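You operate a simulated robot arm through the tools that you are given. There is no shell and no other tool. Be economical: measure what you need, move in short steps, check, and stop when the job is done.

The job below is to be done with a simulated robot arm. You get a single attempt, and the scene is never put back.

JOB
Put the black wheel on the silver steel dish. Then take the flanged tube with a yellow band and leave it on top of the taped carton. Then take the white plate and leave it on the steel sheet on the side bench. Then fetch the blue sleeved block and set it on the cream tray. Then fetch the black block and set it on the setup bench top. Then open the drawer of the low case, put the blue-band collar on the wash bench top away on the top of the low drawer case and shut the drawer again. Do these in the order given. Set down upright: blue sleeved block.
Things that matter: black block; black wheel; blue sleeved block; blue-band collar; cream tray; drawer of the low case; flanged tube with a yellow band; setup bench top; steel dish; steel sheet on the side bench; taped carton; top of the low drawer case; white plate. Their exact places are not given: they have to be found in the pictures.

Only the result counts: the job must be done as asked and must still hold three seconds after the hand-in. Knocking over, shifting, dropping, spilling or breaking anything else fails it. Flat cloth is picked up by pressing the open fingertips on it (5 to 10 N) and closing them slowly along it; thin cloth reads only 2 to 8 mm in the jaws.

ROBOT AND FRAMES
A 7-joint arm with a two-finger parallel gripper on a trunk, on a base that drives. Base frame: it is fixed to the floor where the robot stands at the start and does not move with it; the origin is under the middle of the robot, x ahead of it, y to its left, z up. Lengths are in m, angles in degrees, forces in N, time in s.
With the tool pointing down near the work surface it reaches from about 0.3 to 0.72 m from the robot's upright axis, wherever it stands. Its first joint turns from -166.0 to 166.0 degrees. Places, roughly: black block (6x6x4 cm) [5.2, -0.3, 0.9]; black wheel (10x10x3 cm) [0.5, 0.1, 0.8]; blue sleeved block (7x3x7 cm) [6.1, 0.3, 0.9]; blue-band collar (6x6x2 cm) [4.9, 0.6, 0.9]; cream tray (27x10x2 cm) [7.8, -2.7, 0.9]; drawer of the low case [7.9, 4.5, 0.8]; flanged tube with a yellow band (8x8x19 cm) [0.5, 0.4, 0.9]; setup bench top [8.1, -0.3, 0.9]; steel dish (12x13x4 cm) [0.8, 0.1, 0.8]; steel sheet on the side bench [0.8, 0.2, 0.8]; taped carton (20x15x11 cm) [0.5, 0.7, 0.9]; top of the low drawer case (15x17 cm) [7.96, 4.54, 0.88]; white plate (17x9x5 cm) [2.8, 0.3, 0.8]. Payload 3.43 kg.
The tool frame sits at the grasp point between the pads (the TCP): z along the fingers, y along the line on which they close. The tips reach 0.034 m beyond it. The gripper opens to 0.128 m. The fingers are 0.024 m wide and 0.012 m thick; the gripper's body (0.048 by 0.13 m) begins 0.096 m behind the TCP.
Orientation is that of the tool frame in the base frame, as a unit quaternion [x, y, z, w]. With the fingers straight down and closing along the base's y, the tool's x points along the base's -x, its y along +y and its z along -z.

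CONTROLS
- The arm moves only by the tool apply_moves. Its argument "commands" is a list of rows, each a list of 7 numbers: the turn, a rotation vector about the base's x, y, z in units of 5 degrees (1.0 is 5 degrees), then the shift along the base's x, y, z in units of 40 mm (1.0 is 40 mm), then the gripper command, from -1 (fully open) to 1 (shut), values between in proportion. In form: [[ax, ay, az, x, y, z, gripper], ...]. A call has 1 to 20 rows; each row shifts and turns the commanded pose from where the row before left it. A call with a number of a shift or a turn outside -1 to 1 is refused whole. Each row takes 0.2 s and may step no farther than 0.05 m and 8.6 degrees from the row before; otherwise, or with a gripper value out of range, the whole call is refused. A pose out of reach is approached as far as the arm can. The call stops where the force on the tool passes 40 N (or 10 N more than at its start, if that is more) or the arm is blocked; 0.2 s more then pass. Each finger travels about 0.108 m/s and halts on what it meets, pressing with about 27 N; the grip force reading is that of the motor and also rises with nothing between the fingers. The clock runs only during rows and for 0.2 s after the last one: add rows that do not move to give the fingers time. It gives the time, the measured TCP pose, the force on the tool (base axes), the opening and the grip force at its end, in the units of the frame above (readings bear some noise), with the torque about the TCP (base axes, N m) and any sound that the robot's microphone picked up, and new pictures: "views" is both (left out), scene, wrist or none.
- Cameras (640 x 400 px; columns grow to the right, rows downward): "scene" is now at [-0.0085, 0.1682, 1.4376]; the picture's right is [0.35, -0.94, 0.00], its down [-0.59, -0.22, -0.78] and it looks along [0.73, 0.27, -0.63] (base axes); focal length 282 px, centre (320, 200). "wrist" rides on the gripper at [0.076, -0.011, -0.16] in the tool frame; the picture's right is [0.15, 0.99, 0.00], its down [-0.88, 0.13, -0.46] and it looks along [-0.45, 0.07, 0.89] (tool axes); focal length 234 px, centre (320, 200).
- move_column(by): slides the trunk up (or, below 0, down) by that many m; the arm and the scene camera ride with it, the base frame stays. It gives what a move gives, with no picture.
- base_move(legs): drives the robot by 1 to 6 legs, each [ahead, left, turn to the left] in m, m and degrees, along the robot's own axes; the way and the turn of a leg run together, so that a leg with both is an arc; at most 1.5 m and 180 degrees a leg. The arm and the cameras ride along, it lands a little off, and it stops where it bumps. It gives what a move gives, and a new picture of the scene camera.
- pan_tilt(pan, tilt): turns the head with the scene camera to pan (to the left, within 86 degrees either way) and tilt (down, from -29 to 69), counted from straight ahead of the robot. It gives what a move gives, and a new picture of the scene camera.
- point_at(camera, pixels): for up to 12 pixels [column, row] of the newest picture of that camera ("zoom" is the newest enlarged one), the place [x, y, z] in the base frame of the surface seen there, good to about 0.002 m. No time passes.
- zoom(camera, box): a new picture of the part [left, top, right, bottom] of that camera's present view, enlarged. No time passes.
- sign_off(): hands the job in; it is judged then, once.

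Work in short steps. Measure before you move; look again where a grasp or a placing could have gone wrong, and mend it. You have 138 turns and 260 pictures in all, those below and enlarged ones among them. Open the gripper and draw the arm clear of the work before you hand the job in, unless the task says otherwise; then end with one line.

The tools are called as name(argument=value, ...) on one line, values as JSON. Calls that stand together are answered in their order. apply_moves: Moves the arm, as the interface text tells. Its arguments: {"type":"object","properties":{"commands":{"type":"array"},"views":{"type":"string","enum":["both","scene","wrist","none"]}},"required":["commands"]} The other tools are called the same way: move_column (by) slides the trunk up or down; base_move (legs) drives the base; pan_tilt (pan, tilt) turns the head that bears the scene camera; point_at (camera, pixels) gives the place of the surface under pixels of a picture; zoom (camera, box) takes an enlarged picture of a part of a camera's view; sign_off () hands the job in.

At the start:

```text
clock: 0.0
position: [0.3128, 0.148, 1.2141]
tcp_rot: [0.0, 1.0, 0.0, 0.0]
wrist_force: [-0.2, 0.0, 0.4]
ft_torque: [-0.02, -0.04, -0.01]
grip_width: 0.1279
finger_force: 0.1
trunk travel left (down, up): [-0.15, 0.174]
robot x, y, heading: [0.0039, -0.0034, 0.2]
head pan, tilt: [20.5, 39.0]
```

scene: 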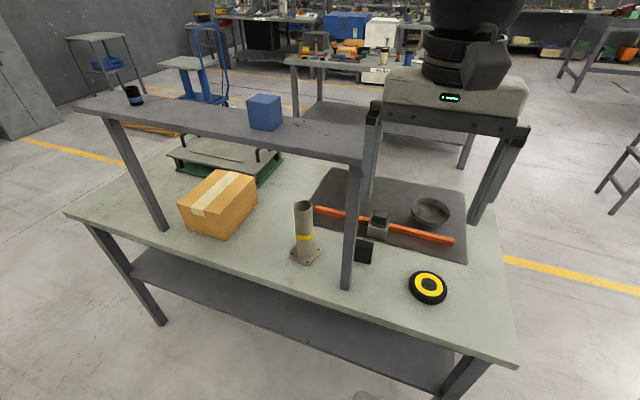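
wrist: 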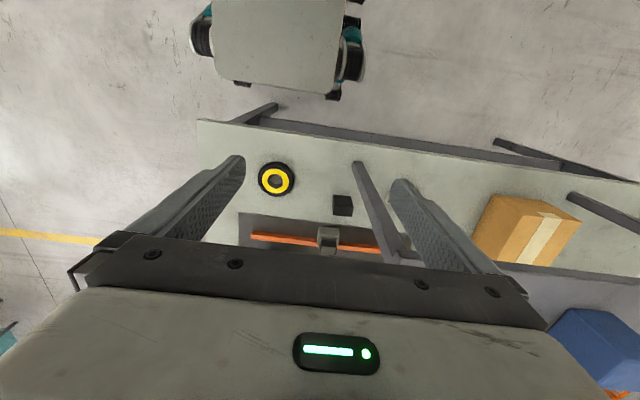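

The scene shows the wheel at (428,287), dish at (430,212), tube at (304,235), carton at (217,203). I measure them first.

point_at(camera="scene", pixels=[[428, 285], [412, 280], [446, 293], [430, 215], [412, 210], [449, 212], [303, 206], [304, 258], [222, 195], [184, 202], [350, 160], [378, 225]])

zoom(camera="scene", box=[280, 160, 520, 310])

```text
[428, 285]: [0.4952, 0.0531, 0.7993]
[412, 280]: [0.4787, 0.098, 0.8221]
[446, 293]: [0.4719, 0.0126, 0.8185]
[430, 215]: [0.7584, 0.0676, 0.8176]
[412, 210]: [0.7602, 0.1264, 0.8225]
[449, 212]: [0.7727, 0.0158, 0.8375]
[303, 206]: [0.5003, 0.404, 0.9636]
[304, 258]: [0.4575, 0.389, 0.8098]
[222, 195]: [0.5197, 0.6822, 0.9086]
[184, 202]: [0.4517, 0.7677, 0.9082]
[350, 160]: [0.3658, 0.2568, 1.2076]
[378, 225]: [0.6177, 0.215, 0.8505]
```

```text
2.67 times, centred on (400, 235) of scene
```

zoom: 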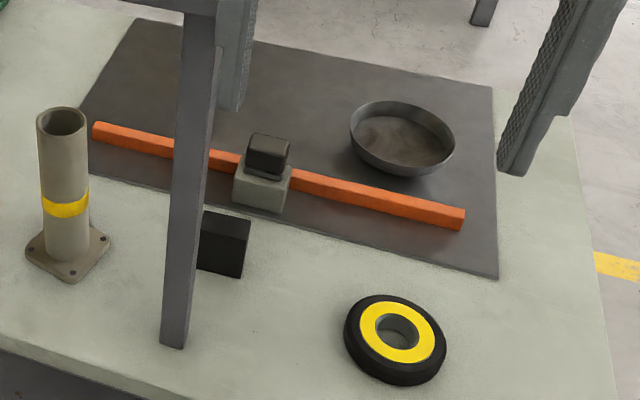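

I measure the shelf, its posts, the bench edges and the block beside the post.

point_at(camera="scene", pixels=[[345, 285], [164, 227], [362, 156], [77, 107], [200, 115], [264, 112], [130, 100], [500, 355], [66, 212], [330, 130], [362, 252], [420, 300]])

point_at(camera="zoom", pixels=[[375, 102], [435, 115], [356, 145], [455, 140], [400, 172], [403, 140], [463, 220], [268, 135], [350, 335], [440, 345], [390, 297], [396, 375]])

```text
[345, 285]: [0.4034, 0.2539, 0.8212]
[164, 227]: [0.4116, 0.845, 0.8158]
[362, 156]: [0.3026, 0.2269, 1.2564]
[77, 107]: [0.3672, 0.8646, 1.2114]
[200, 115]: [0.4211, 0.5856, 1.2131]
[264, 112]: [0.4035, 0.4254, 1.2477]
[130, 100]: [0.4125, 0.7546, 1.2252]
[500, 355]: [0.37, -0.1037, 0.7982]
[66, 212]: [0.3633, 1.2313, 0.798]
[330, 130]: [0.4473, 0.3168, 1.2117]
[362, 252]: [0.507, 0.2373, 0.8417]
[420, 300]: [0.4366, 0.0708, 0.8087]
```

```text
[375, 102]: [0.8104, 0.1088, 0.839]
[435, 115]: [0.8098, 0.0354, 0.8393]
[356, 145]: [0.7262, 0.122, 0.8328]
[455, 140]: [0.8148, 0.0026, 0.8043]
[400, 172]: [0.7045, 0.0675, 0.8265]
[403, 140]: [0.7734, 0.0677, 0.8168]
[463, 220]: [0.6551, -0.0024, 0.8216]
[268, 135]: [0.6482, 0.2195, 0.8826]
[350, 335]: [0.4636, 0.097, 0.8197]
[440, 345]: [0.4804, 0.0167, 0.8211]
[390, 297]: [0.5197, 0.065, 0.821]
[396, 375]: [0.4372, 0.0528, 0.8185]
```

Wheel centre ≈ (0.479, 0.057), top 0.821; dish centre ≈ (0.758, 0.067), rim 0.839; the shelf sits at z 1.21 over y 0.23–0.86. I move above the wheel, staying clear of the shelf end.

apply_moves(commands=[[0, 0, 0, 0, -0.9, 0, -1], [0, 0, 0, 0.2, -0.9, 0, -1], [0, 0, 0, 0.9, -0.5, 0, -1], [0, 0, 0, 1, 0, -0.5, -1], [0, 0, 0, 1, 0, -0.5, -1], [0, 0, 0, 1, 0, -0.7, -1], [0, 0, 0, 0, 0, -1, -1], [0, 0, 0, 0, 0, -1, -1], [0, 0, 0, 0, 0, -1, -1], [0, 0, 0, 0, 0, -1, -1]])

point_at(camera="wrist", pixels=[[280, 88], [280, 40], [300, 98], [350, 60], [300, 130], [290, 120]])

```text
clock: 2.2
position: [0.4774, 0.0555, 0.9859]
tcp_rot: [0.0, 1.0, 0.0, 0.0]
wrist_force: [0.0, 0.0, 0.1]
ft_torque: [-0.01, -0.03, -0.05]
grip_width: 0.1281
finger_force: 0.0
trunk travel left (down, up): [-0.15, 0.174]
robot x, y, heading: [0.0031, -0.0004, -0.0]
head pan, tilt: [20.5, 39.0]
```

scene: 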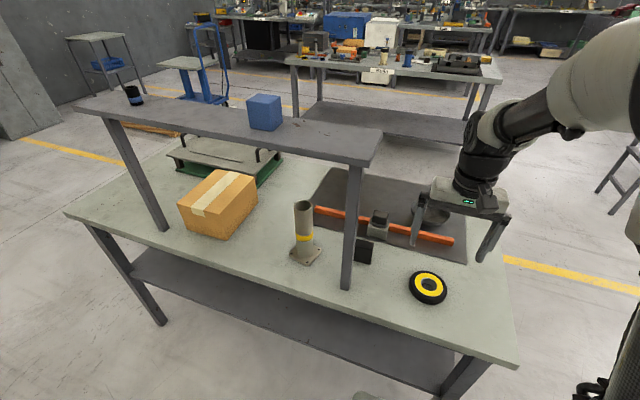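
wrist: 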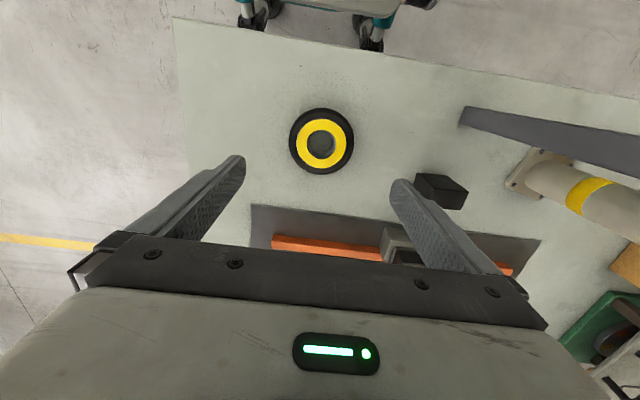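

```text
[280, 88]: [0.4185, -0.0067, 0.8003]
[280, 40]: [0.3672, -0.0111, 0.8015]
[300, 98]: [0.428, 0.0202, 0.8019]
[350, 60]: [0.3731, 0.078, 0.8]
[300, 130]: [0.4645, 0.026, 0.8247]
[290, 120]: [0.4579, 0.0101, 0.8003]
```

The wrist view shows the wheel with edges at 288/353 and 108/174; I measure it from here and the base front visible at the top.

point_at(camera="wrist", pixels=[[292, 140], [350, 141], [321, 112], [321, 168], [340, 10], [320, 143], [270, 15]])

```text
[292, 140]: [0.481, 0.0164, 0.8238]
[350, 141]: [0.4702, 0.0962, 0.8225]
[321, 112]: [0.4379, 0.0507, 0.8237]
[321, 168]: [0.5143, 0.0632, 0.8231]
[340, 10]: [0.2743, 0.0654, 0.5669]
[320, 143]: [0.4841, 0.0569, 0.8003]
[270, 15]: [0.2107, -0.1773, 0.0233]
```

Centre (0.476, 0.056), as the gripper. Descend to a high, tip-only grip (TCP 0.845) and close.

apply_moves(commands=[[0, 0, 0, 0, 0, -1, -1], [0, 0, 0, 0, 0, -1, -1], [0, 0, 0, 0, 0, -0.9, -1], [0, 0, 0, 0, 0, -0.63, -1], [0, 0, 0, 0, 0, 0, -1], [0, 0, 0, 0, 0, 0, 1], [0, 0, 0, 0, 0, 0, 1], [0, 0, 0, 0, 0, 0, 1]], views="wrist")

```text
clock: 4.0
position: [0.4787, 0.0566, 0.8457]
tcp_rot: [0.0, 1.0, -0.001, 0.001]
wrist_force: [-1.4, -1.0, -0.4]
ft_torque: [0.0, 0.01, -0.01]
grip_width: 0.0912
finger_force: 27.0
trunk travel left (down, up): [-0.15, 0.174]
robot x, y, heading: [-0.0013, -0.0038, 0.2]
head pan, tilt: [20.5, 39.0]
```

wrist: 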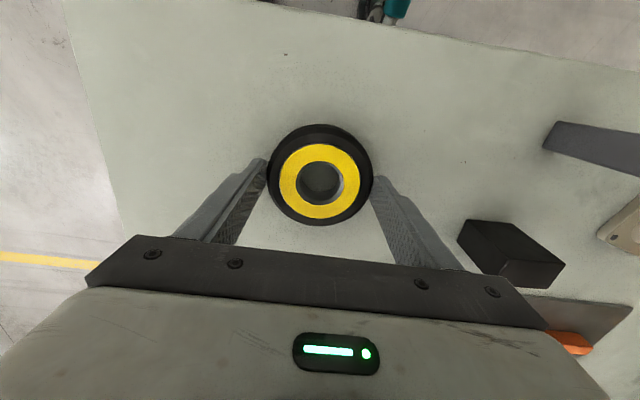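

Gripped at 0.091 m. Lift, then drive ahead 0.06 m to bring the dish within reach.

apply_moves(commands=[[0, 0, 0, 0, 0, 1, 1], [0, 0, 0, 0, 0, 1, 1], [0, 0, 0, 0, 0, 1, 1]], views="none")

base_move(legs=[[0.06, 0, 0]])

```text
clock: 4.8
position: [0.4785, 0.0581, 0.9667]
tcp_rot: [-0.001, 1.0, 0.0, -0.001]
wrist_force: [1.2, 0.3, -0.1]
ft_torque: [0.01, 0.02, -0.06]
grip_width: 0.0
finger_force: 27.1
trunk travel left (down, up): [-0.15, 0.174]
robot x, y, heading: [0.0014, 0.0017, -0.0]
head pan, tilt: [20.5, 39.0]
```

```text
clock: 5.9
position: [0.5353, 0.0582, 0.9648]
tcp_rot: [0.001, 1.0, 0.0, -0.001]
wrist_force: [-0.7, -0.2, -0.4]
ft_torque: [-0.07, 0.0, 0.03]
grip_width: 0.0001
finger_force: 26.9
trunk travel left (down, up): [-0.15, 0.174]
robot x, y, heading: [0.0527, -0.0021, 0.0]
head pan, tilt: [20.5, 39.0]
stopped in leg 1: the robot was blocked; the commanded pose is now the measured one
```

scene: 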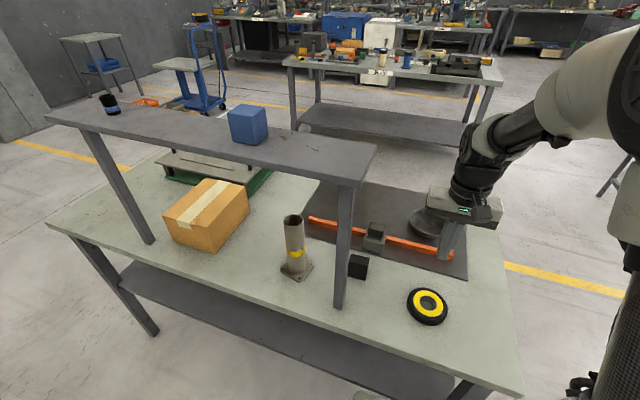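

The wheel slipped off the tips and stayed on the bench. I open, go back over it and look, since the base bumped lightly at x 0.053.

apply_moves(commands=[[0, 0, 0, -0.7, 0, 0, -1], [0, 0, 0, -0.75, 0, 0, -1], [0, 0, 0, 0, 0, 0, -1], [0, 0, 0, 0, 0, 0, -1]], views="wrist")

point_at(camera="wrist", pixels=[[320, 150], [292, 140], [350, 141], [321, 112], [321, 168]])

```text
clock: 6.9
position: [0.4782, 0.0573, 0.9657]
tcp_rot: [0.001, 1.0, 0.0, 0.0]
wrist_force: [0.7, -0.1, 0.4]
ft_torque: [-0.01, -0.05, 0.01]
grip_width: 0.1282
finger_force: 0.0
trunk travel left (down, up): [-0.15, 0.174]
robot x, y, heading: [0.055, 0.0029, -0.4]
head pan, tilt: [20.5, 39.0]
```

wrist: 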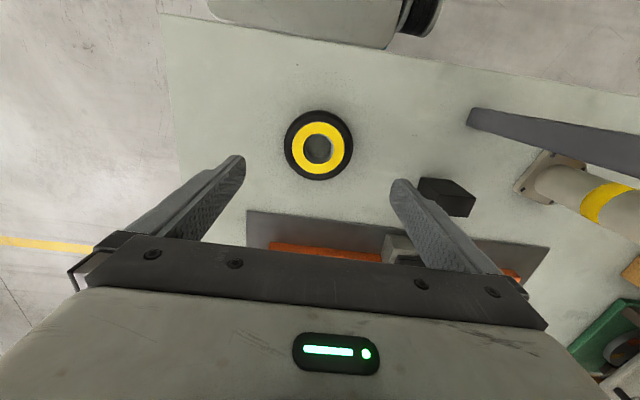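

```text
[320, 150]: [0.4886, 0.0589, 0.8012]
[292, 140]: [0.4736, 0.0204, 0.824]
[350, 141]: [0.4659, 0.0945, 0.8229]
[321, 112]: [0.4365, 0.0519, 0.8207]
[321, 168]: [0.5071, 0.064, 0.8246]
```

Wheel still at ≈ (0.479, 0.056). Descend deeper (TCP 0.838) so the pads pass the tyre's widest line, close and lift a little.

apply_moves(commands=[[0, 0, 0, 0, 0, -1, -1], [0, 0, 0, 0, 0, -1, -1], [0, 0, 0, 0, 0, -0.7, -1], [0, 0, 0, 0, 0, -0.49, -1], [0, 0, 0, 0, 0, 0, -1], [0, 0, 0, 0, 0, 0, 1], [0, 0, 0, 0, 0, 0, 1], [0, 0, 0, 0, 0, 0, 1], [0, 0, 0, 0, 0, 0.5, 1], [0, 0, 0, 0, 0, 1, 1], [0, 0, 0, 0, 0, 1, 1]], views="wrist")

```text
clock: 9.3
position: [0.4744, 0.0573, 0.9378]
tcp_rot: [0.002, 1.0, 0.0, -0.001]
wrist_force: [0.4, 0.3, -1.8]
ft_torque: [0.02, 0.0, -0.01]
grip_width: 0.0911
finger_force: 27.5
trunk travel left (down, up): [-0.15, 0.174]
robot x, y, heading: [0.0568, -0.0017, -0.1]
head pan, tilt: [20.5, 39.0]
```

wrist: 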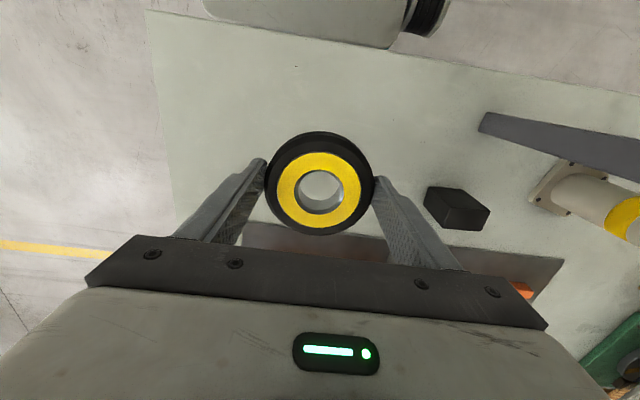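

Held this time. Carry over toward the dish, above its rim.

apply_moves(commands=[[0, 0, 0, 0, 0, 0.4, 1], [0, 0, 0, 1, 0, 0, 1], [0, 0, 0, 1, 0, 0, 1], [0, 0, 0, 1, 0, 0, 1], [0, 0, 0, 1, 0.1, 0, 1], [0, 0, 0, 1, 0.1, 0, 1], [0, 0, 0, 1, 0, 0, 1], [0, 0, 0, 0.5, 0, 0, 1], [0, 0, 0, 0, 0, 0, 1]])

```text
clock: 11.3
position: [0.7383, 0.0644, 0.9548]
tcp_rot: [0.001, 1.0, 0.0, -0.001]
wrist_force: [0.2, -0.4, -2.4]
ft_torque: [0.02, 0.02, -0.01]
grip_width: 0.091
finger_force: 27.1
trunk travel left (down, up): [-0.15, 0.174]
robot x, y, heading: [0.0583, 0.0029, 0.2]
head pan, tilt: [20.5, 39.0]
```

scene: 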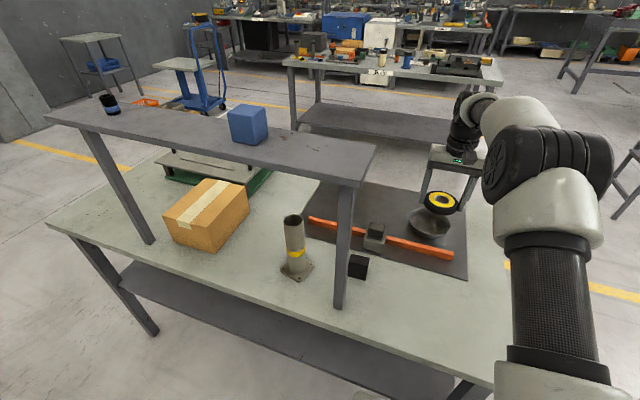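
wrist: 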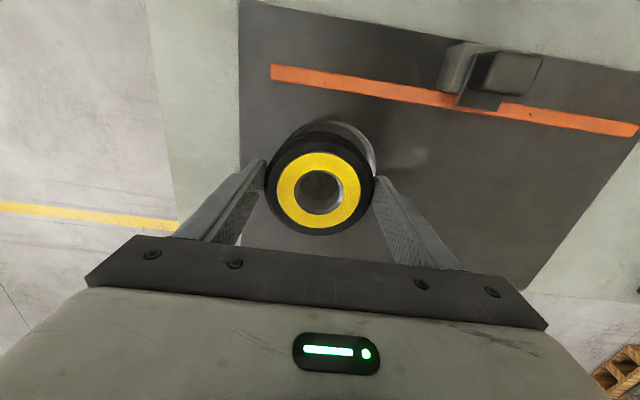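

I zoom on the dish in the scene camera to fix its centre and the wheel's.

zoom(camera="scene", box=[380, 170, 500, 260])

point_at(camera="wrist", pixels=[[275, 182], [366, 182], [320, 145], [320, 228], [348, 122], [374, 160]])

```text
4.44 times, centred on (440, 215) of scene
```

zoom: 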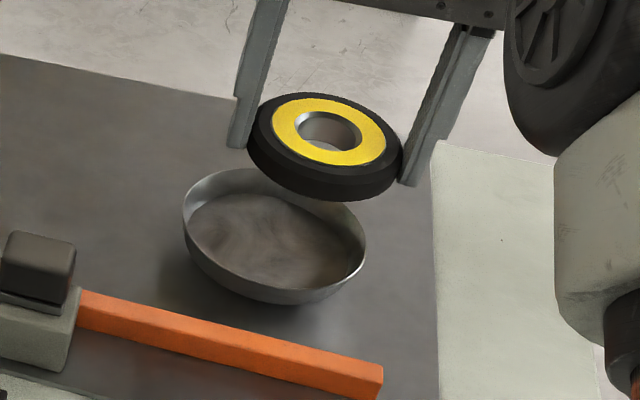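

```text
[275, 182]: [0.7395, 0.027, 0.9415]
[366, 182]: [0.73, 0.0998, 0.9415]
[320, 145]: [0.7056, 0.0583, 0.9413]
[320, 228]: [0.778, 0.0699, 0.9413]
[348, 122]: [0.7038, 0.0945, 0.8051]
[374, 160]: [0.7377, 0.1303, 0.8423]
```

point_at(camera="zoom", pixels=[[187, 205], [362, 245], [355, 275], [200, 180], [240, 172], [205, 250], [250, 284], [325, 287], [240, 240], [350, 215]])

```text
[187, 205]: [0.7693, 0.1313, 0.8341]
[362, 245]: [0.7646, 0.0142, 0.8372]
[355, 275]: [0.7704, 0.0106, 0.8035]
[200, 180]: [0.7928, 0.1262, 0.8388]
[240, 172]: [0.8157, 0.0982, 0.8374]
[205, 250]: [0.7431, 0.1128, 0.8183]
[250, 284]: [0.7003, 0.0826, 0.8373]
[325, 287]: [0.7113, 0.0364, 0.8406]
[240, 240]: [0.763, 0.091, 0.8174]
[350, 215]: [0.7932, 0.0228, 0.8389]
```

Dish rim centre ≈ (0.760, 0.072), wheel at (0.742, 0.064): shift +0.018, +0.008, lower so the tips are just above the rim, and check.

apply_moves(commands=[[0, 0, 0, 0.45, 0.2, 0, 1], [0, 0, 0, 0, 0, -1, 1], [0, 0, 0, 0, 0, -0.9, 1], [0, 0, 0, 0, 0, 0, 1]])

zoom(camera="scene", box=[380, 170, 500, 260])

```text
clock: 12.3
position: [0.7537, 0.0753, 0.8764]
tcp_rot: [0.001, 1.0, 0.0, 0.0]
wrist_force: [0.2, -0.2, -2.4]
ft_torque: [0.01, 0.05, 0.02]
grip_width: 0.091
finger_force: 26.7
trunk travel left (down, up): [-0.15, 0.174]
robot x, y, heading: [0.0597, -0.0033, -0.3]
head pan, tilt: [20.5, 39.0]
```

scene: 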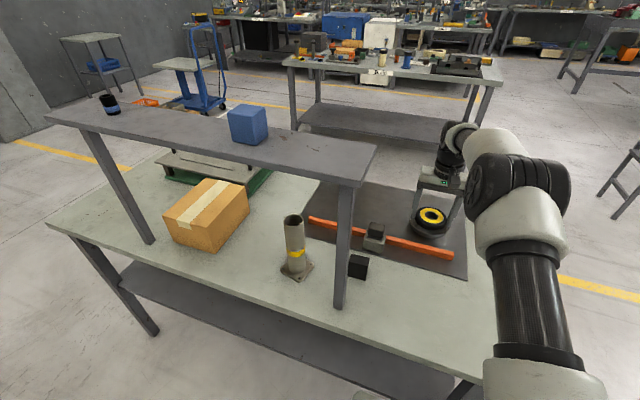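
wrist: 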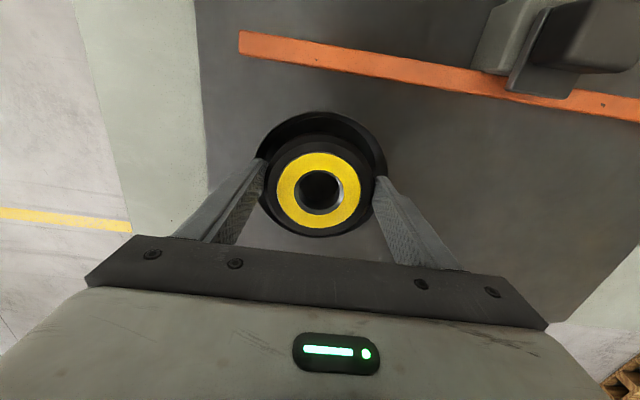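

```text
4.44 times, centred on (440, 215) of scene
```

zoom: 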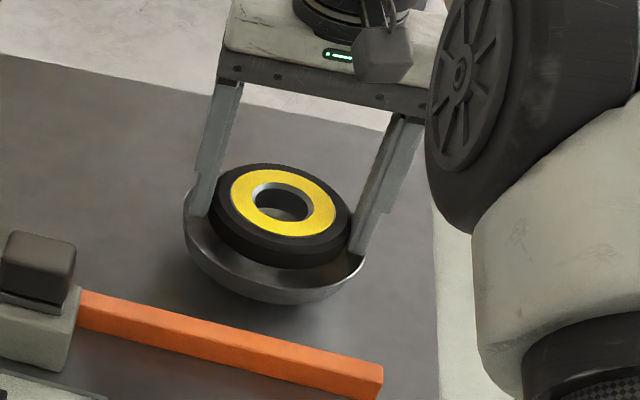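

Wheel is centred over the dish with tips just above the rim. Release and rise.

apply_moves(commands=[[0, 0, 0, 0, 0, 0, -0.6], [0, 0, 0, 0, 0, 0, -0.8], [0, 0, 0, 0, 0, 0, -0.8], [0, 0, 0, 0, 0, 1, -0.8], [0, 0, 0, 0, 0, 1, -0.8], [0, 0, 0, 0, 0, 1, -0.8], [0, 0, 0, 0, 0, 1, -0.8]])

zoom(camera="scene", box=[380, 170, 500, 260])

```text
clock: 13.9
position: [0.7559, 0.0734, 1.0364]
tcp_rot: [0.001, 1.0, -0.001, -0.002]
wrist_force: [-0.2, 0.3, 0.8]
ft_torque: [0.02, 0.01, -0.05]
grip_width: 0.1152
finger_force: 0.1
trunk travel left (down, up): [-0.15, 0.174]
robot x, y, heading: [0.0573, 0.0041, 0.1]
head pan, tilt: [20.5, 39.0]
```

scene: 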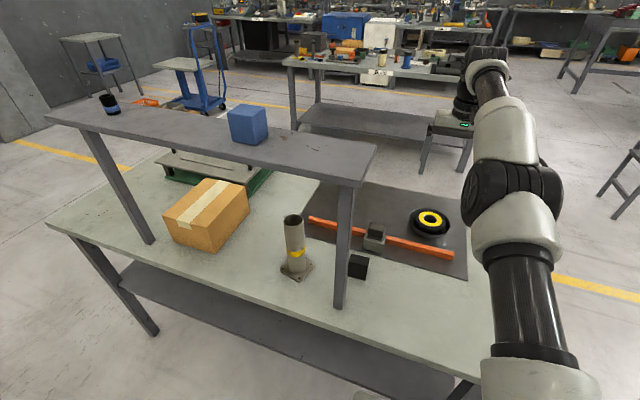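
wrist: 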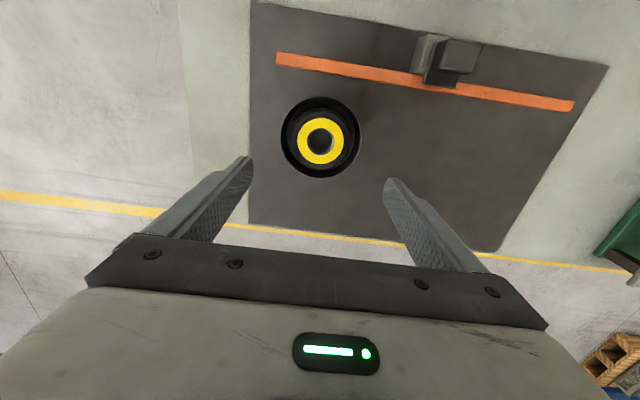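

```text
4.44 times, centred on (440, 215) of scene
```

zoom: 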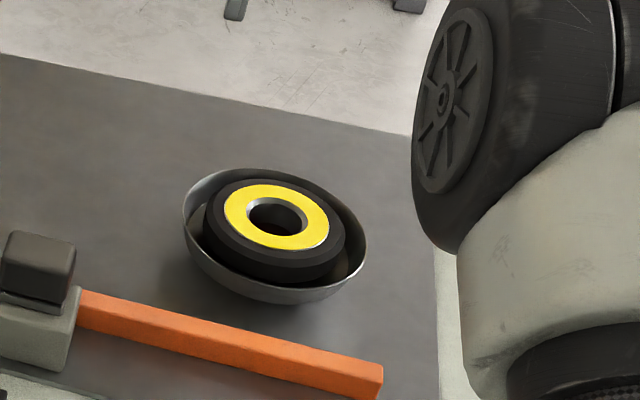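

Wheel rests in the dish. For the tube under the shelf, I'll come in horizontally from the front: back the base out 0.5 m with the arm extended, then rotate the tool to point ahead.

point_at(camera="wrist", pixels=[[255, 8], [603, 68], [500, 246], [252, 218], [275, 60], [573, 105], [320, 140], [420, 75], [500, 160], [400, 180]])

base_move(legs=[[-0.5, 0, 0]])

```text
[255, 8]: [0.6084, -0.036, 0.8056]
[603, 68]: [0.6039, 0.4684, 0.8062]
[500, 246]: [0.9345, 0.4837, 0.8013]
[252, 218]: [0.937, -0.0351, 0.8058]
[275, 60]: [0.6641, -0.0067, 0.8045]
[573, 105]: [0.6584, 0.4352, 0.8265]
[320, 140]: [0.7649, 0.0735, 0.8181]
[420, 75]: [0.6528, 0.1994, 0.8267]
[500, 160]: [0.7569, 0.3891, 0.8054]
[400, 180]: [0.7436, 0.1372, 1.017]
```

```text
clock: 16.9
position: [0.2524, 0.076, 1.038]
tcp_rot: [-0.002, 1.0, -0.001, 0.001]
wrist_force: [0.3, 0.4, 0.1]
ft_torque: [0.02, 0.0, 0.0]
grip_width: 0.1153
finger_force: 0.0
trunk travel left (down, up): [-0.15, 0.174]
robot x, y, heading: [-0.4474, 0.0014, 0.5]
head pan, tilt: [20.5, 39.0]
```

scene: 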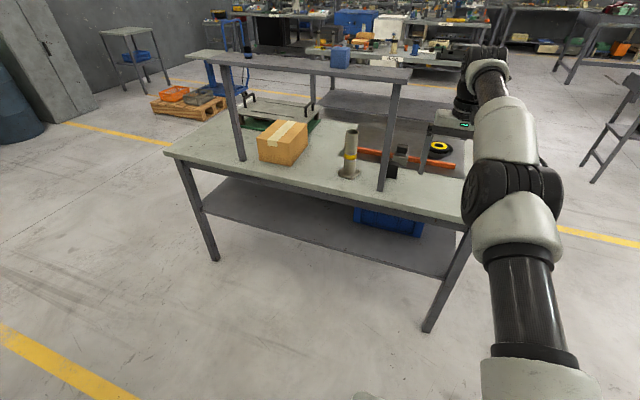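

Now rotate the tool to point ahead (+x), in the open, lowering a little.

apply_moves(commands=[[0, -1, 0, 0, 0, 0, -1], [0, -1, 0, 0, 0, 0, -1], [0, -1, 0, 0, 0, 0, -1], [0, -1, 0, 0, 0, 0, -1], [0, -1, 0, 0, 0, 0, -1], [0, -1, 0, 0, 0, 0, -1], [0, -1, 0, 0, 0, 0, -1], [0, -1, 0, 0, 0, 0, -1], [0, -1, 0, 0, 0, 0, -1], [0, -1, 0, 0, 0, 0, -1], [0, -1, 0, 0, 0, 0, -1], [0, -1, 0, 0, 0, 0, -1], [0, -1, 0, 0, 0, -0.4, -1], [0, -1, 0, 0, 0, -0.5, -1], [0, -1, 0, 0, 0, -0.5, -1], [0, -1, 0, 0, 0, -0.5, -1], [0, -1, 0, 0, 0, -0.5, -1], [0, -1, 0, 0, 0, 0, -1]])

zoom(camera="scene", box=[230, 60, 430, 210])

```text
clock: 20.7
position: [0.2525, 0.076, 0.9427]
tcp_rot: [-0.002, 0.707, -0.001, 0.708]
wrist_force: [-0.6, 0.4, 0.2]
ft_torque: [-0.01, -0.02, 0.0]
grip_width: 0.128
finger_force: 0.0
trunk travel left (down, up): [-0.15, 0.174]
robot x, y, heading: [-0.448, -0.0032, 0.4]
head pan, tilt: [20.5, 39.0]
```

scene: 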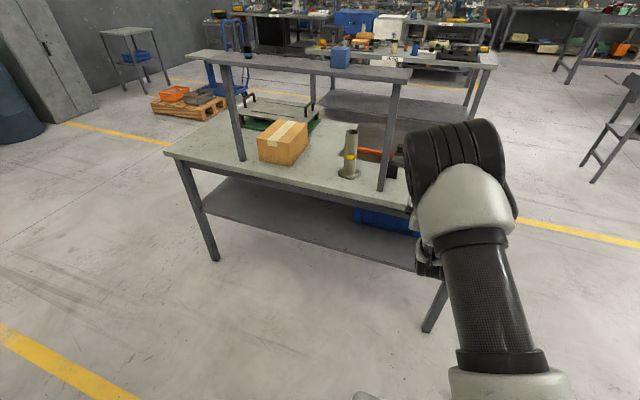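
wrist: 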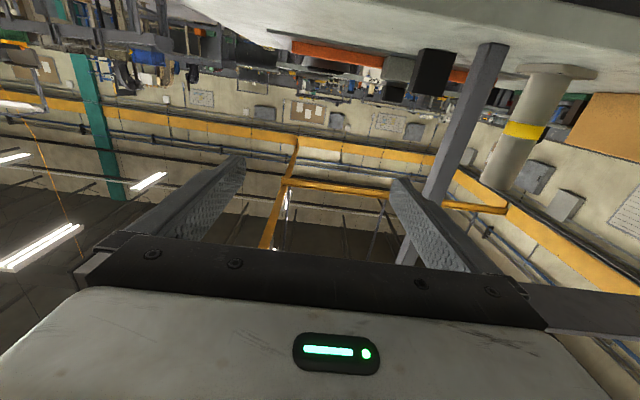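

```text
2.67 times, centred on (330, 135) of scene
```

zoom: 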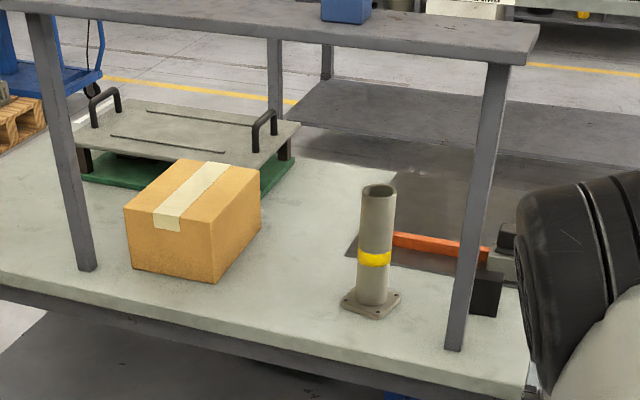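

Measure the tube axis, flange, carton top corners, and shelf underside.

point_at(camera="zoom", pixels=[[377, 230], [364, 230], [392, 230], [378, 200], [345, 300], [398, 296], [372, 315], [126, 208], [178, 162], [258, 172], [208, 222], [460, 60]])

base_move(legs=[[0, 0.31, 0]])

```text
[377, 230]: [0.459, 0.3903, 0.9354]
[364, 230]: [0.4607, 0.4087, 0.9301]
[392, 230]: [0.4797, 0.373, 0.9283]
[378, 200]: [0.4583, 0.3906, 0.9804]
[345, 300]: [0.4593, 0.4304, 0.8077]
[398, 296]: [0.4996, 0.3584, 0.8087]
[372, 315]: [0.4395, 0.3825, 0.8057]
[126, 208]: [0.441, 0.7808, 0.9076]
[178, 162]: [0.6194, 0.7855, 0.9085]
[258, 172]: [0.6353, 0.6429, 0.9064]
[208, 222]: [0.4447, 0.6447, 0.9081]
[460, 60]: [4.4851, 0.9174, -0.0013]
```

```text
clock: 24.3
position: [0.2511, 0.3866, 0.9423]
tcp_rot: [-0.002, 0.707, -0.002, 0.707]
wrist_force: [0.1, 0.7, 0.2]
ft_torque: [0.0, 0.01, -0.01]
grip_width: 0.128
finger_force: 0.1
trunk travel left (down, up): [-0.15, 0.174]
robot x, y, heading: [-0.4478, 0.3143, 0.1]
head pan, tilt: [20.5, 39.0]
```

scene: 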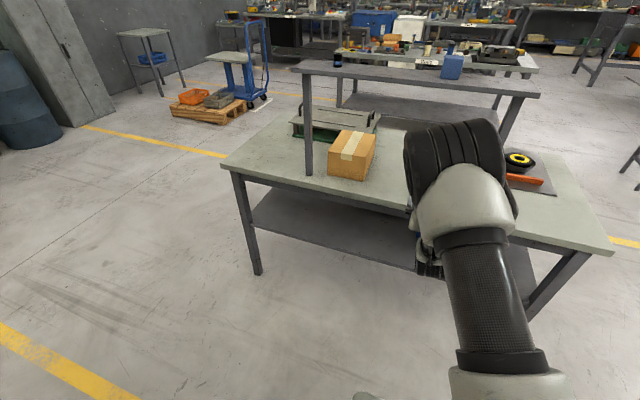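

The tool is aligned with the tube (y 0.39). I check how far forward the wrist joint reaches before driving under the shelf.

point_at(camera="scene", pixels=[[460, 125], [490, 125], [415, 180], [500, 160], [440, 200], [530, 70], [300, 65], [540, 95]])

pan_tilt(pan=0, tilt=30)

```text
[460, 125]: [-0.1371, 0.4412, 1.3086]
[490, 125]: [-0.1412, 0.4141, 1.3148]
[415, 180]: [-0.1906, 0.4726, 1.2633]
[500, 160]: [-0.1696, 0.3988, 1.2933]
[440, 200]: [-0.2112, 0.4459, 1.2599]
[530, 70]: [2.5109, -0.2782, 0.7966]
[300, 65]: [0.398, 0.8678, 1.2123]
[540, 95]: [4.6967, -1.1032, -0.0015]
```

```text
clock: 25.1
position: [0.2503, 0.3877, 0.9409]
tcp_rot: [-0.002, 0.707, 0.0, 0.707]
wrist_force: [-0.7, 0.4, 0.5]
ft_torque: [0.04, 0.0, 0.01]
grip_width: 0.1279
finger_force: 0.1
trunk travel left (down, up): [-0.15, 0.174]
robot x, y, heading: [-0.4466, 0.3135, 0.2]
head pan, tilt: [0.0, 30.0]
```

scene: 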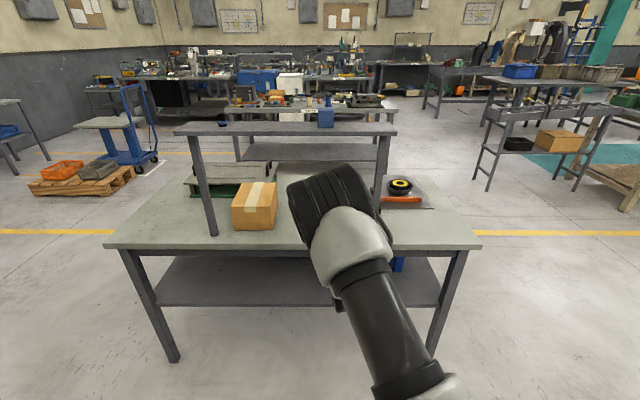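

Elbow stays 0.39 m behind the TCP so it will not reach the shelf. Drive ahead 0.227 m to surround the tube.

base_move(legs=[[0.227, 0.003, 0]])

apply_moves(commands=[[0, 0, 0, 0, 0, 0, -1]], views="wrist")

```text
clock: 26.9
position: [0.4828, 0.3945, 0.9424]
tcp_rot: [-0.002, 0.707, 0.0, 0.707]
wrist_force: [1.0, 0.3, 0.6]
ft_torque: [0.04, -0.01, 0.0]
grip_width: 0.1281
finger_force: 0.0
trunk travel left (down, up): [-0.15, 0.174]
robot x, y, heading: [-0.2185, 0.3171, 0.4]
head pan, tilt: [0.0, 30.0]
```

scene: 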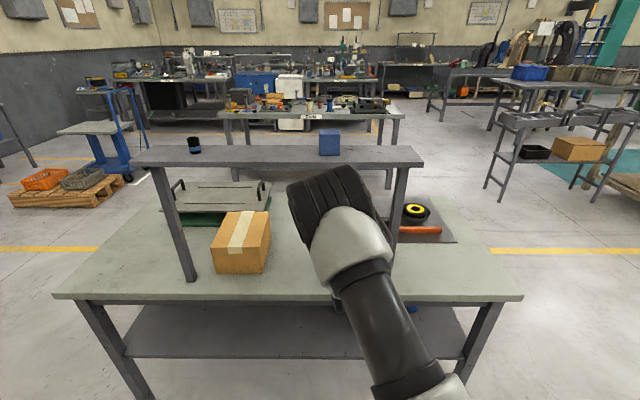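

```text
clock: 27.2
position: [0.484, 0.3928, 0.9426]
tcp_rot: [-0.002, 0.707, 0.0, 0.707]
wrist_force: [-0.5, -0.5, 0.6]
ft_torque: [0.0, -0.01, -0.03]
grip_width: 0.1279
finger_force: 0.1
trunk travel left (down, up): [-0.15, 0.174]
robot x, y, heading: [-0.2139, 0.317, 0.5]
head pan, tilt: [0.0, 30.0]
```

wrist: 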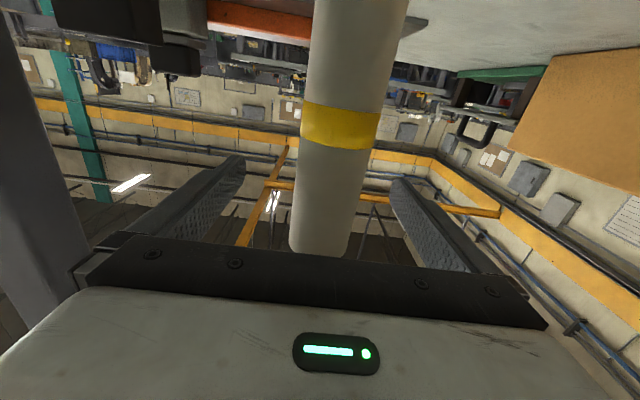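

Tube is between the fingers. Close and lift 0.125 m.

apply_moves(commands=[[0, 0, 0, 0, 0, 0, 1], [0, 0, 0, 0, 0, 0, 1], [0, 0, 0, 0, 0, 0, 1], [0, 0, 0, 0, 0, 0, 1], [0, 0, 0, 0, 0, 0.4, 1], [0, 0, 0, 0, 0, 0.7, 1], [0, 0, 0, 0, 0, 0.7, 1], [0, 0, 0, 0, 0, 0.7, 1], [0, 0, 0, 0, 0, 0.6, 1], [0, 0, 0, 0, 0, 0, 1]])

```text
clock: 29.4
position: [0.4817, 0.3942, 1.0656]
tcp_rot: [-0.002, 0.708, -0.001, 0.707]
wrist_force: [0.5, -0.2, -4.3]
ft_torque: [0.02, 0.01, -0.04]
grip_width: 0.0464
finger_force: 27.1
trunk travel left (down, up): [-0.15, 0.174]
robot x, y, heading: [-0.2182, 0.3167, 0.5]
head pan, tilt: [0.0, 30.0]
```

scene: 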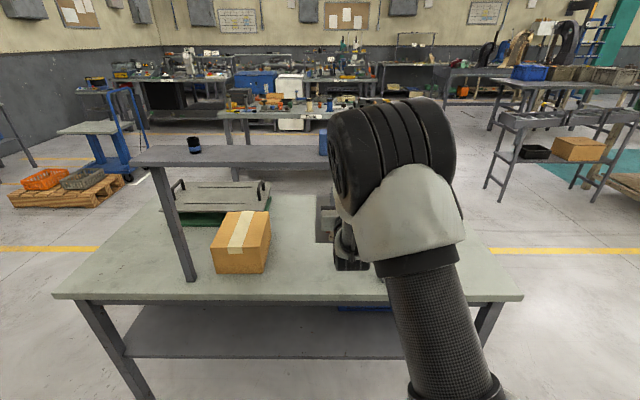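
wrist: 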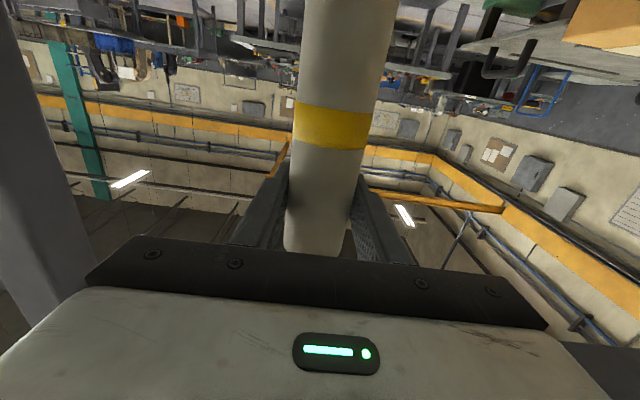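

Held (0.046 m, 4 N). I check the elbow's clearance from the shelf before moving left.

point_at(camera="scene", pixels=[[390, 105], [345, 130], [350, 180], [400, 120], [440, 110], [350, 245], [320, 225], [300, 165], [300, 150]])

```text
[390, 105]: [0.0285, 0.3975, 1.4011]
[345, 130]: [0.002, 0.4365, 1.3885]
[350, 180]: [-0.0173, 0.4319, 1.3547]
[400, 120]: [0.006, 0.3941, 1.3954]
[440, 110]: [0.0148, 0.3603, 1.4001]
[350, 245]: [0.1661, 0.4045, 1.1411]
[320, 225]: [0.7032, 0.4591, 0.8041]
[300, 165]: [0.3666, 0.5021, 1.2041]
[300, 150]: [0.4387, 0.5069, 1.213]
```

All arm parts are in front of the shelf. Drive left 0.319 and ahead 0.05 to bring the tube above the carton centre (0.535, 0.713).

base_move(legs=[[0.05, 0.319, 0]])

apply_moves(commands=[[0, 0, 0, 0, 0, 0, 1]], views="wrist")

```text
clock: 33.1
position: [0.5303, 0.7136, 1.0661]
tcp_rot: [-0.003, 0.707, 0.0, 0.707]
wrist_force: [0.4, -0.2, -4.5]
ft_torque: [0.0, 0.0, 0.01]
grip_width: 0.046
finger_force: 26.8
trunk travel left (down, up): [-0.15, 0.174]
robot x, y, heading: [-0.166, 0.6343, 0.4]
head pan, tilt: [0.0, 30.0]
```

scene: 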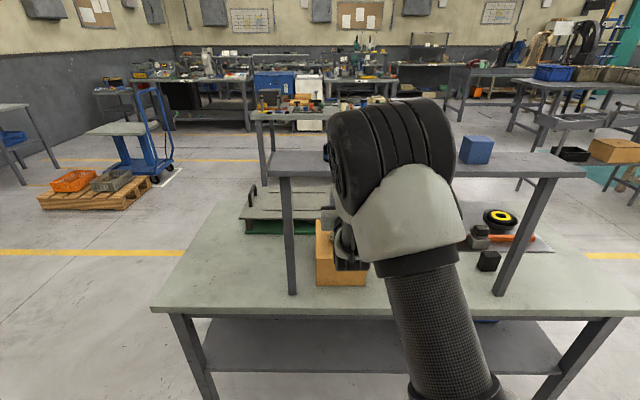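

```text
clock: 33.5
position: [0.5305, 0.7121, 1.0651]
tcp_rot: [-0.003, 0.708, 0.0, 0.706]
wrist_force: [0.4, -0.3, -3.9]
ft_torque: [0.0, -0.02, -0.03]
grip_width: 0.0462
finger_force: 26.8
trunk travel left (down, up): [-0.15, 0.174]
robot x, y, heading: [-0.1714, 0.6306, 0.7]
head pan, tilt: [0.0, 30.0]
```

wrist: 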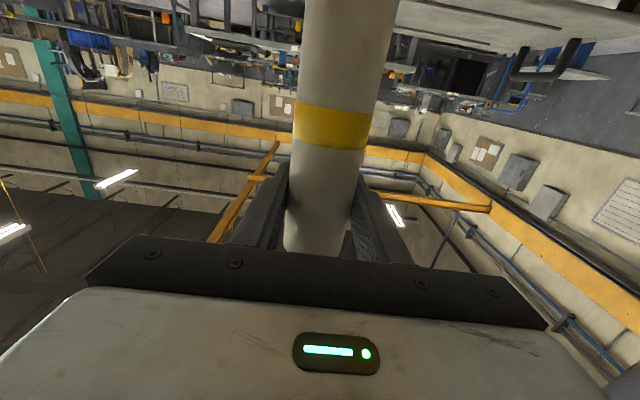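

Above the carton. Lower slowly until contact (expected at TCP ≈ 1.051).

apply_moves(commands=[[0, 0, 0, 0, 0, -0.15, 1], [0, 0, 0, 0, 0, -0.1, 1], [0, 0, 0, 0, 0, -0.05, 1], [0, 0, 0, 0, 0, -0.05, 1], [0, 0, 0, 0, 0, -0.04, 1], [0, 0, 0, 0, 0, 0, 1]], views="wrist")

```text
clock: 34.9
position: [0.5305, 0.7131, 1.0508]
tcp_rot: [-0.001, 0.707, -0.002, 0.708]
wrist_force: [-1.9, -0.2, -0.5]
ft_torque: [0.04, 0.2, 0.05]
grip_width: 0.0462
finger_force: 26.9
trunk travel left (down, up): [-0.15, 0.174]
robot x, y, heading: [-0.1663, 0.636, 0.5]
head pan, tilt: [0.0, 30.0]
```

wrist: 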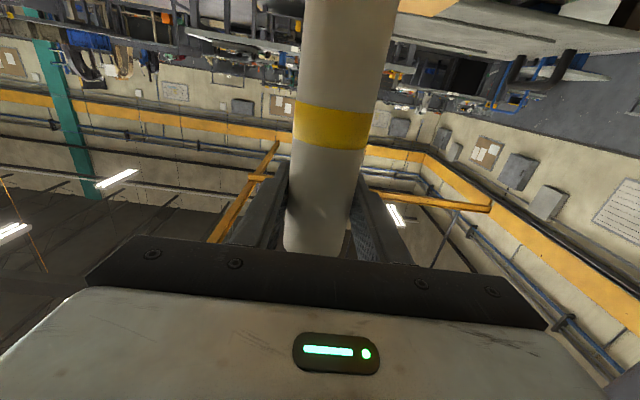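

Weight is now on the carton. Open fully, then back the base straight out.

apply_moves(commands=[[0, 0, 0, 0, 0, 0, 0.2], [0, 0, 0, 0, 0, 0, -0.3], [0, 0, 0, 0, 0, 0, -1], [0, 0, 0, 0, 0, 0, -1], [0, 0, 0, 0, 0, 0, -1], [0, 0, 0, 0, 0, 0, -1]], views="wrist")

base_move(legs=[[-0.3, 0, 0]])

```text
clock: 36.3
position: [0.5299, 0.7127, 1.0506]
tcp_rot: [-0.003, 0.707, 0.0, 0.707]
wrist_force: [0.1, -0.1, -0.2]
ft_torque: [-0.03, -0.02, 0.02]
grip_width: 0.1282
finger_force: 0.0
trunk travel left (down, up): [-0.15, 0.174]
robot x, y, heading: [-0.1657, 0.6343, 0.4]
head pan, tilt: [0.0, 30.0]
```

wrist: 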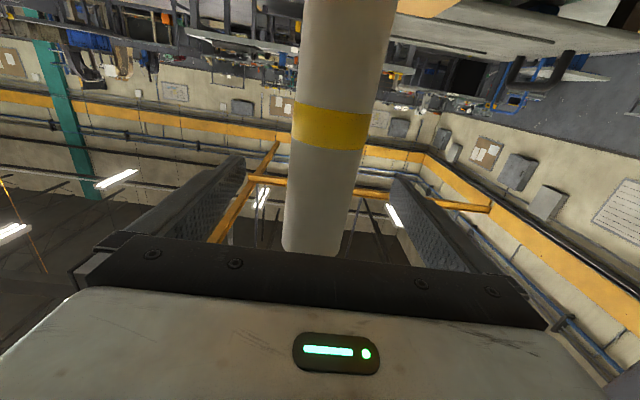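

```text
clock: 38.3
position: [0.2368, 0.7096, 1.0502]
tcp_rot: [-0.002, 0.707, 0.0, 0.707]
wrist_force: [-0.2, 0.1, -0.2]
ft_torque: [0.02, 0.01, -0.04]
grip_width: 0.1282
finger_force: 0.1
trunk travel left (down, up): [-0.15, 0.174]
robot x, y, heading: [-0.458, 0.6303, 0.4]
head pan, tilt: [0.0, 30.0]
```

scene: 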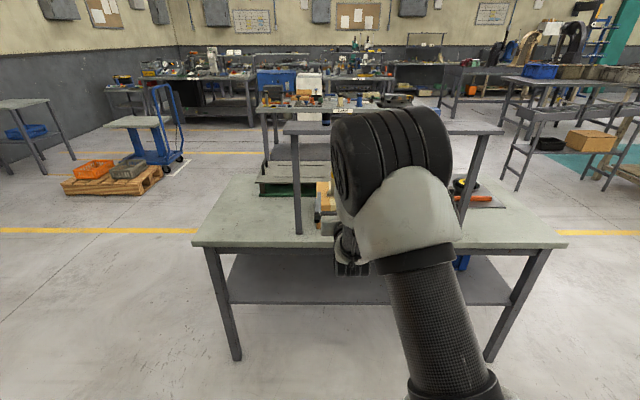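

Tube stands; now fold the tool back to pointing down and retract for driving.

apply_moves(commands=[[0, 1, 0, 0, 0, 0, -1], [0, 1, 0, 0, 0, 0, -1], [0, 1, 0, 0, 0, 0, -1], [0, 1, 0, 0, 0, 0, -1], [0, 1, 0, 0, 0, 0, -1], [0, 1, 0, 0, 0, 0, -1], [0, 1, 0, 0, 0, 0, -1], [0, 1, 0, 0, 0, 0, -1], [0, 1, 0, 0, 0, 0, -1], [0, 1, 0, -0.5, 0, 0.2, -1], [0, 1, 0, -0.5, 0, 0.2, -1], [0, 1, 0, -0.5, 0, 0.2, -1], [0, 1, 0, -0.5, 0, 0.2, -1], [0, 1, 0, -0.5, 0, 0.2, -1], [0, 1, 0, -0.5, 0, 0.2, -1], [0, 1, 0, -0.5, 0, 0.2, -1], [0, 1, 0, -0.5, 0, 0.2, -1], [0, 1, 0, -0.8, 0, 0.2, -1]], views="none")

apply_moves(commands=[[0, 0, 0, -0.8, 0, 0.3, -1], [0, 0, 0, -0.8, 0, 0.3, -1], [0, 0, 0, -0.8, 0, 0.3, -1], [0, 0, 0, 0, 0, 0, -1]], views="scene")

```text
clock: 42.1
position: [0.0444, 0.7078, 1.1234]
tcp_rot: [-0.002, 1.0, 0.002, -0.001]
wrist_force: [-0.3, 0.3, 0.2]
ft_torque: [-0.05, -0.01, 0.01]
grip_width: 0.128
finger_force: 0.2
trunk travel left (down, up): [-0.15, 0.174]
robot x, y, heading: [-0.459, 0.6328, 0.5]
head pan, tilt: [0.0, 30.0]
```

```text
clock: 43.1
position: [-0.0494, 0.7082, 1.1597]
tcp_rot: [-0.002, 1.0, 0.001, 0.0]
wrist_force: [-0.2, -0.2, 0.0]
ft_torque: [0.01, -0.01, 0.0]
grip_width: 0.128
finger_force: 0.0
trunk travel left (down, up): [-0.15, 0.174]
robot x, y, heading: [-0.4613, 0.631, 0.5]
head pan, tilt: [0.0, 30.0]
```

scene: 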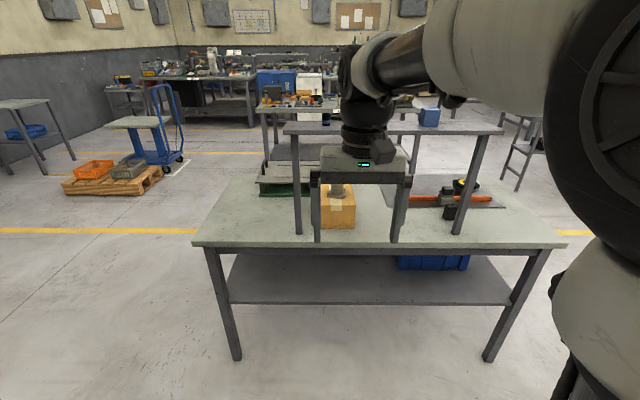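

Tube is standing on the carton. Now drive to the right to go around the bench's right end, looking on the way.

zoom(camera="scene", box=[240, 90, 520, 260])

base_move(legs=[[0, -1.45, 0]])

```text
2.29 times, centred on (380, 175) of scene
```

zoom: 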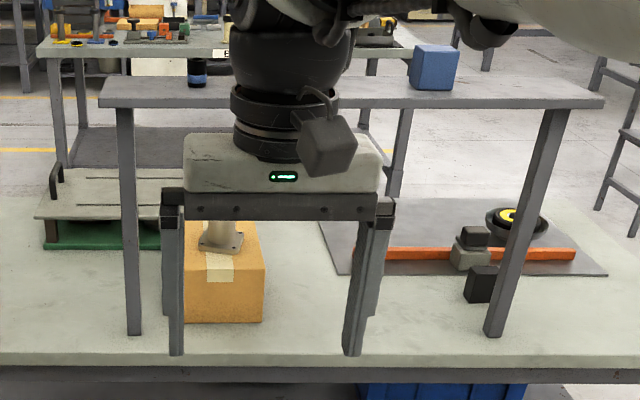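

```text
clock: 57.1
position: [-0.0196, -0.7206, 1.1596]
tcp_rot: [-0.016, 1.0, 0.001, -0.001]
wrist_force: [-0.8, -0.1, 0.5]
ft_torque: [0.0, -0.02, -0.01]
grip_width: 0.1281
finger_force: 0.1
trunk travel left (down, up): [-0.15, 0.174]
robot x, y, heading: [-0.4274, -0.8092, 2.2]
head pan, tilt: [0.0, 30.0]
```

scene: 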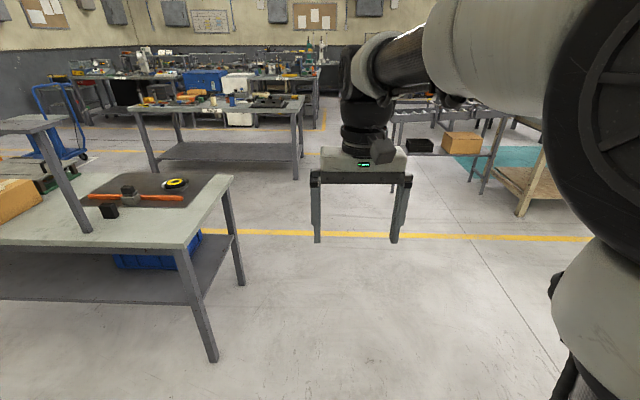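

The aisle ahead is free. I measure the benches' corners for the map.

point_at(camera="scene", pixels=[[232, 177], [186, 246], [131, 110], [293, 114], [302, 98], [297, 178], [155, 172], [180, 103], [270, 103], [395, 150], [520, 215], [480, 175]])

zoom(camera="scene", box=[60, 40, 340, 215])

```text
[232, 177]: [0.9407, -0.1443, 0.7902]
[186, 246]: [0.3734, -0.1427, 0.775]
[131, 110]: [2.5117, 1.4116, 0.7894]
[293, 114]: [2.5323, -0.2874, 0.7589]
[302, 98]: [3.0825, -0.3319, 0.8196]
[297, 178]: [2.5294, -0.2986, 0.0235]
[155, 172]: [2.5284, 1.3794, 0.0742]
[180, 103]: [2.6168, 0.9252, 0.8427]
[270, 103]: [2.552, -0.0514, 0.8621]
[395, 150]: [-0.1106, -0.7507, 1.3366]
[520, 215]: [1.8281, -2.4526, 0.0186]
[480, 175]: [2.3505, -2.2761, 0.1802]
```

```text
2.29 times, centred on (200, 128) of scene
```

zoom: 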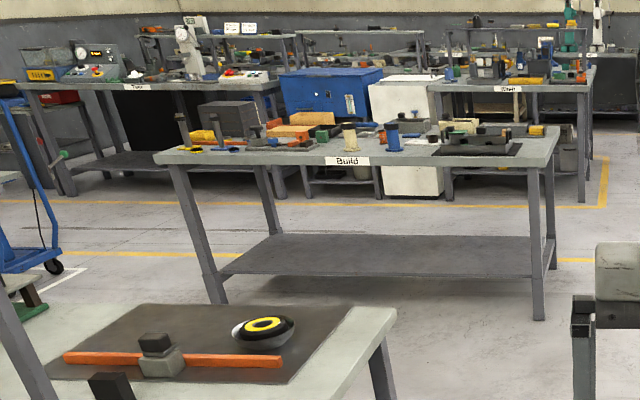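

Bench 2 spans x 2.51–3.1, y −0.33–1.41, z 0.80. Drive forward along y ≈ −0.8 to x ≈ 1.95, then left to y 0.3.

base_move(legs=[[0, 0, -2.2], [1.3, 0, 0], [1.1, 0, 0], [0, 1.1, 0]])

```text
clock: 79.7
position: [2.4037, 0.3369, 1.1592]
tcp_rot: [0.007, 1.0, 0.001, -0.001]
wrist_force: [0.2, 0.3, -0.3]
ft_torque: [-0.01, 0.01, 0.03]
grip_width: 0.1279
finger_force: 0.0
trunk travel left (down, up): [-0.15, 0.174]
robot x, y, heading: [1.9924, 0.2652, -0.5]
head pan, tilt: [0.0, 30.0]
```

scene: 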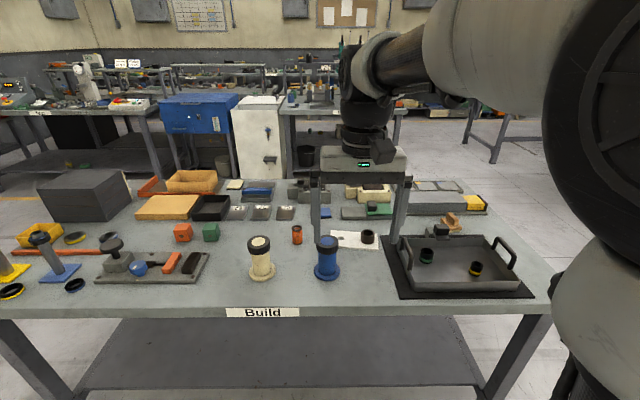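

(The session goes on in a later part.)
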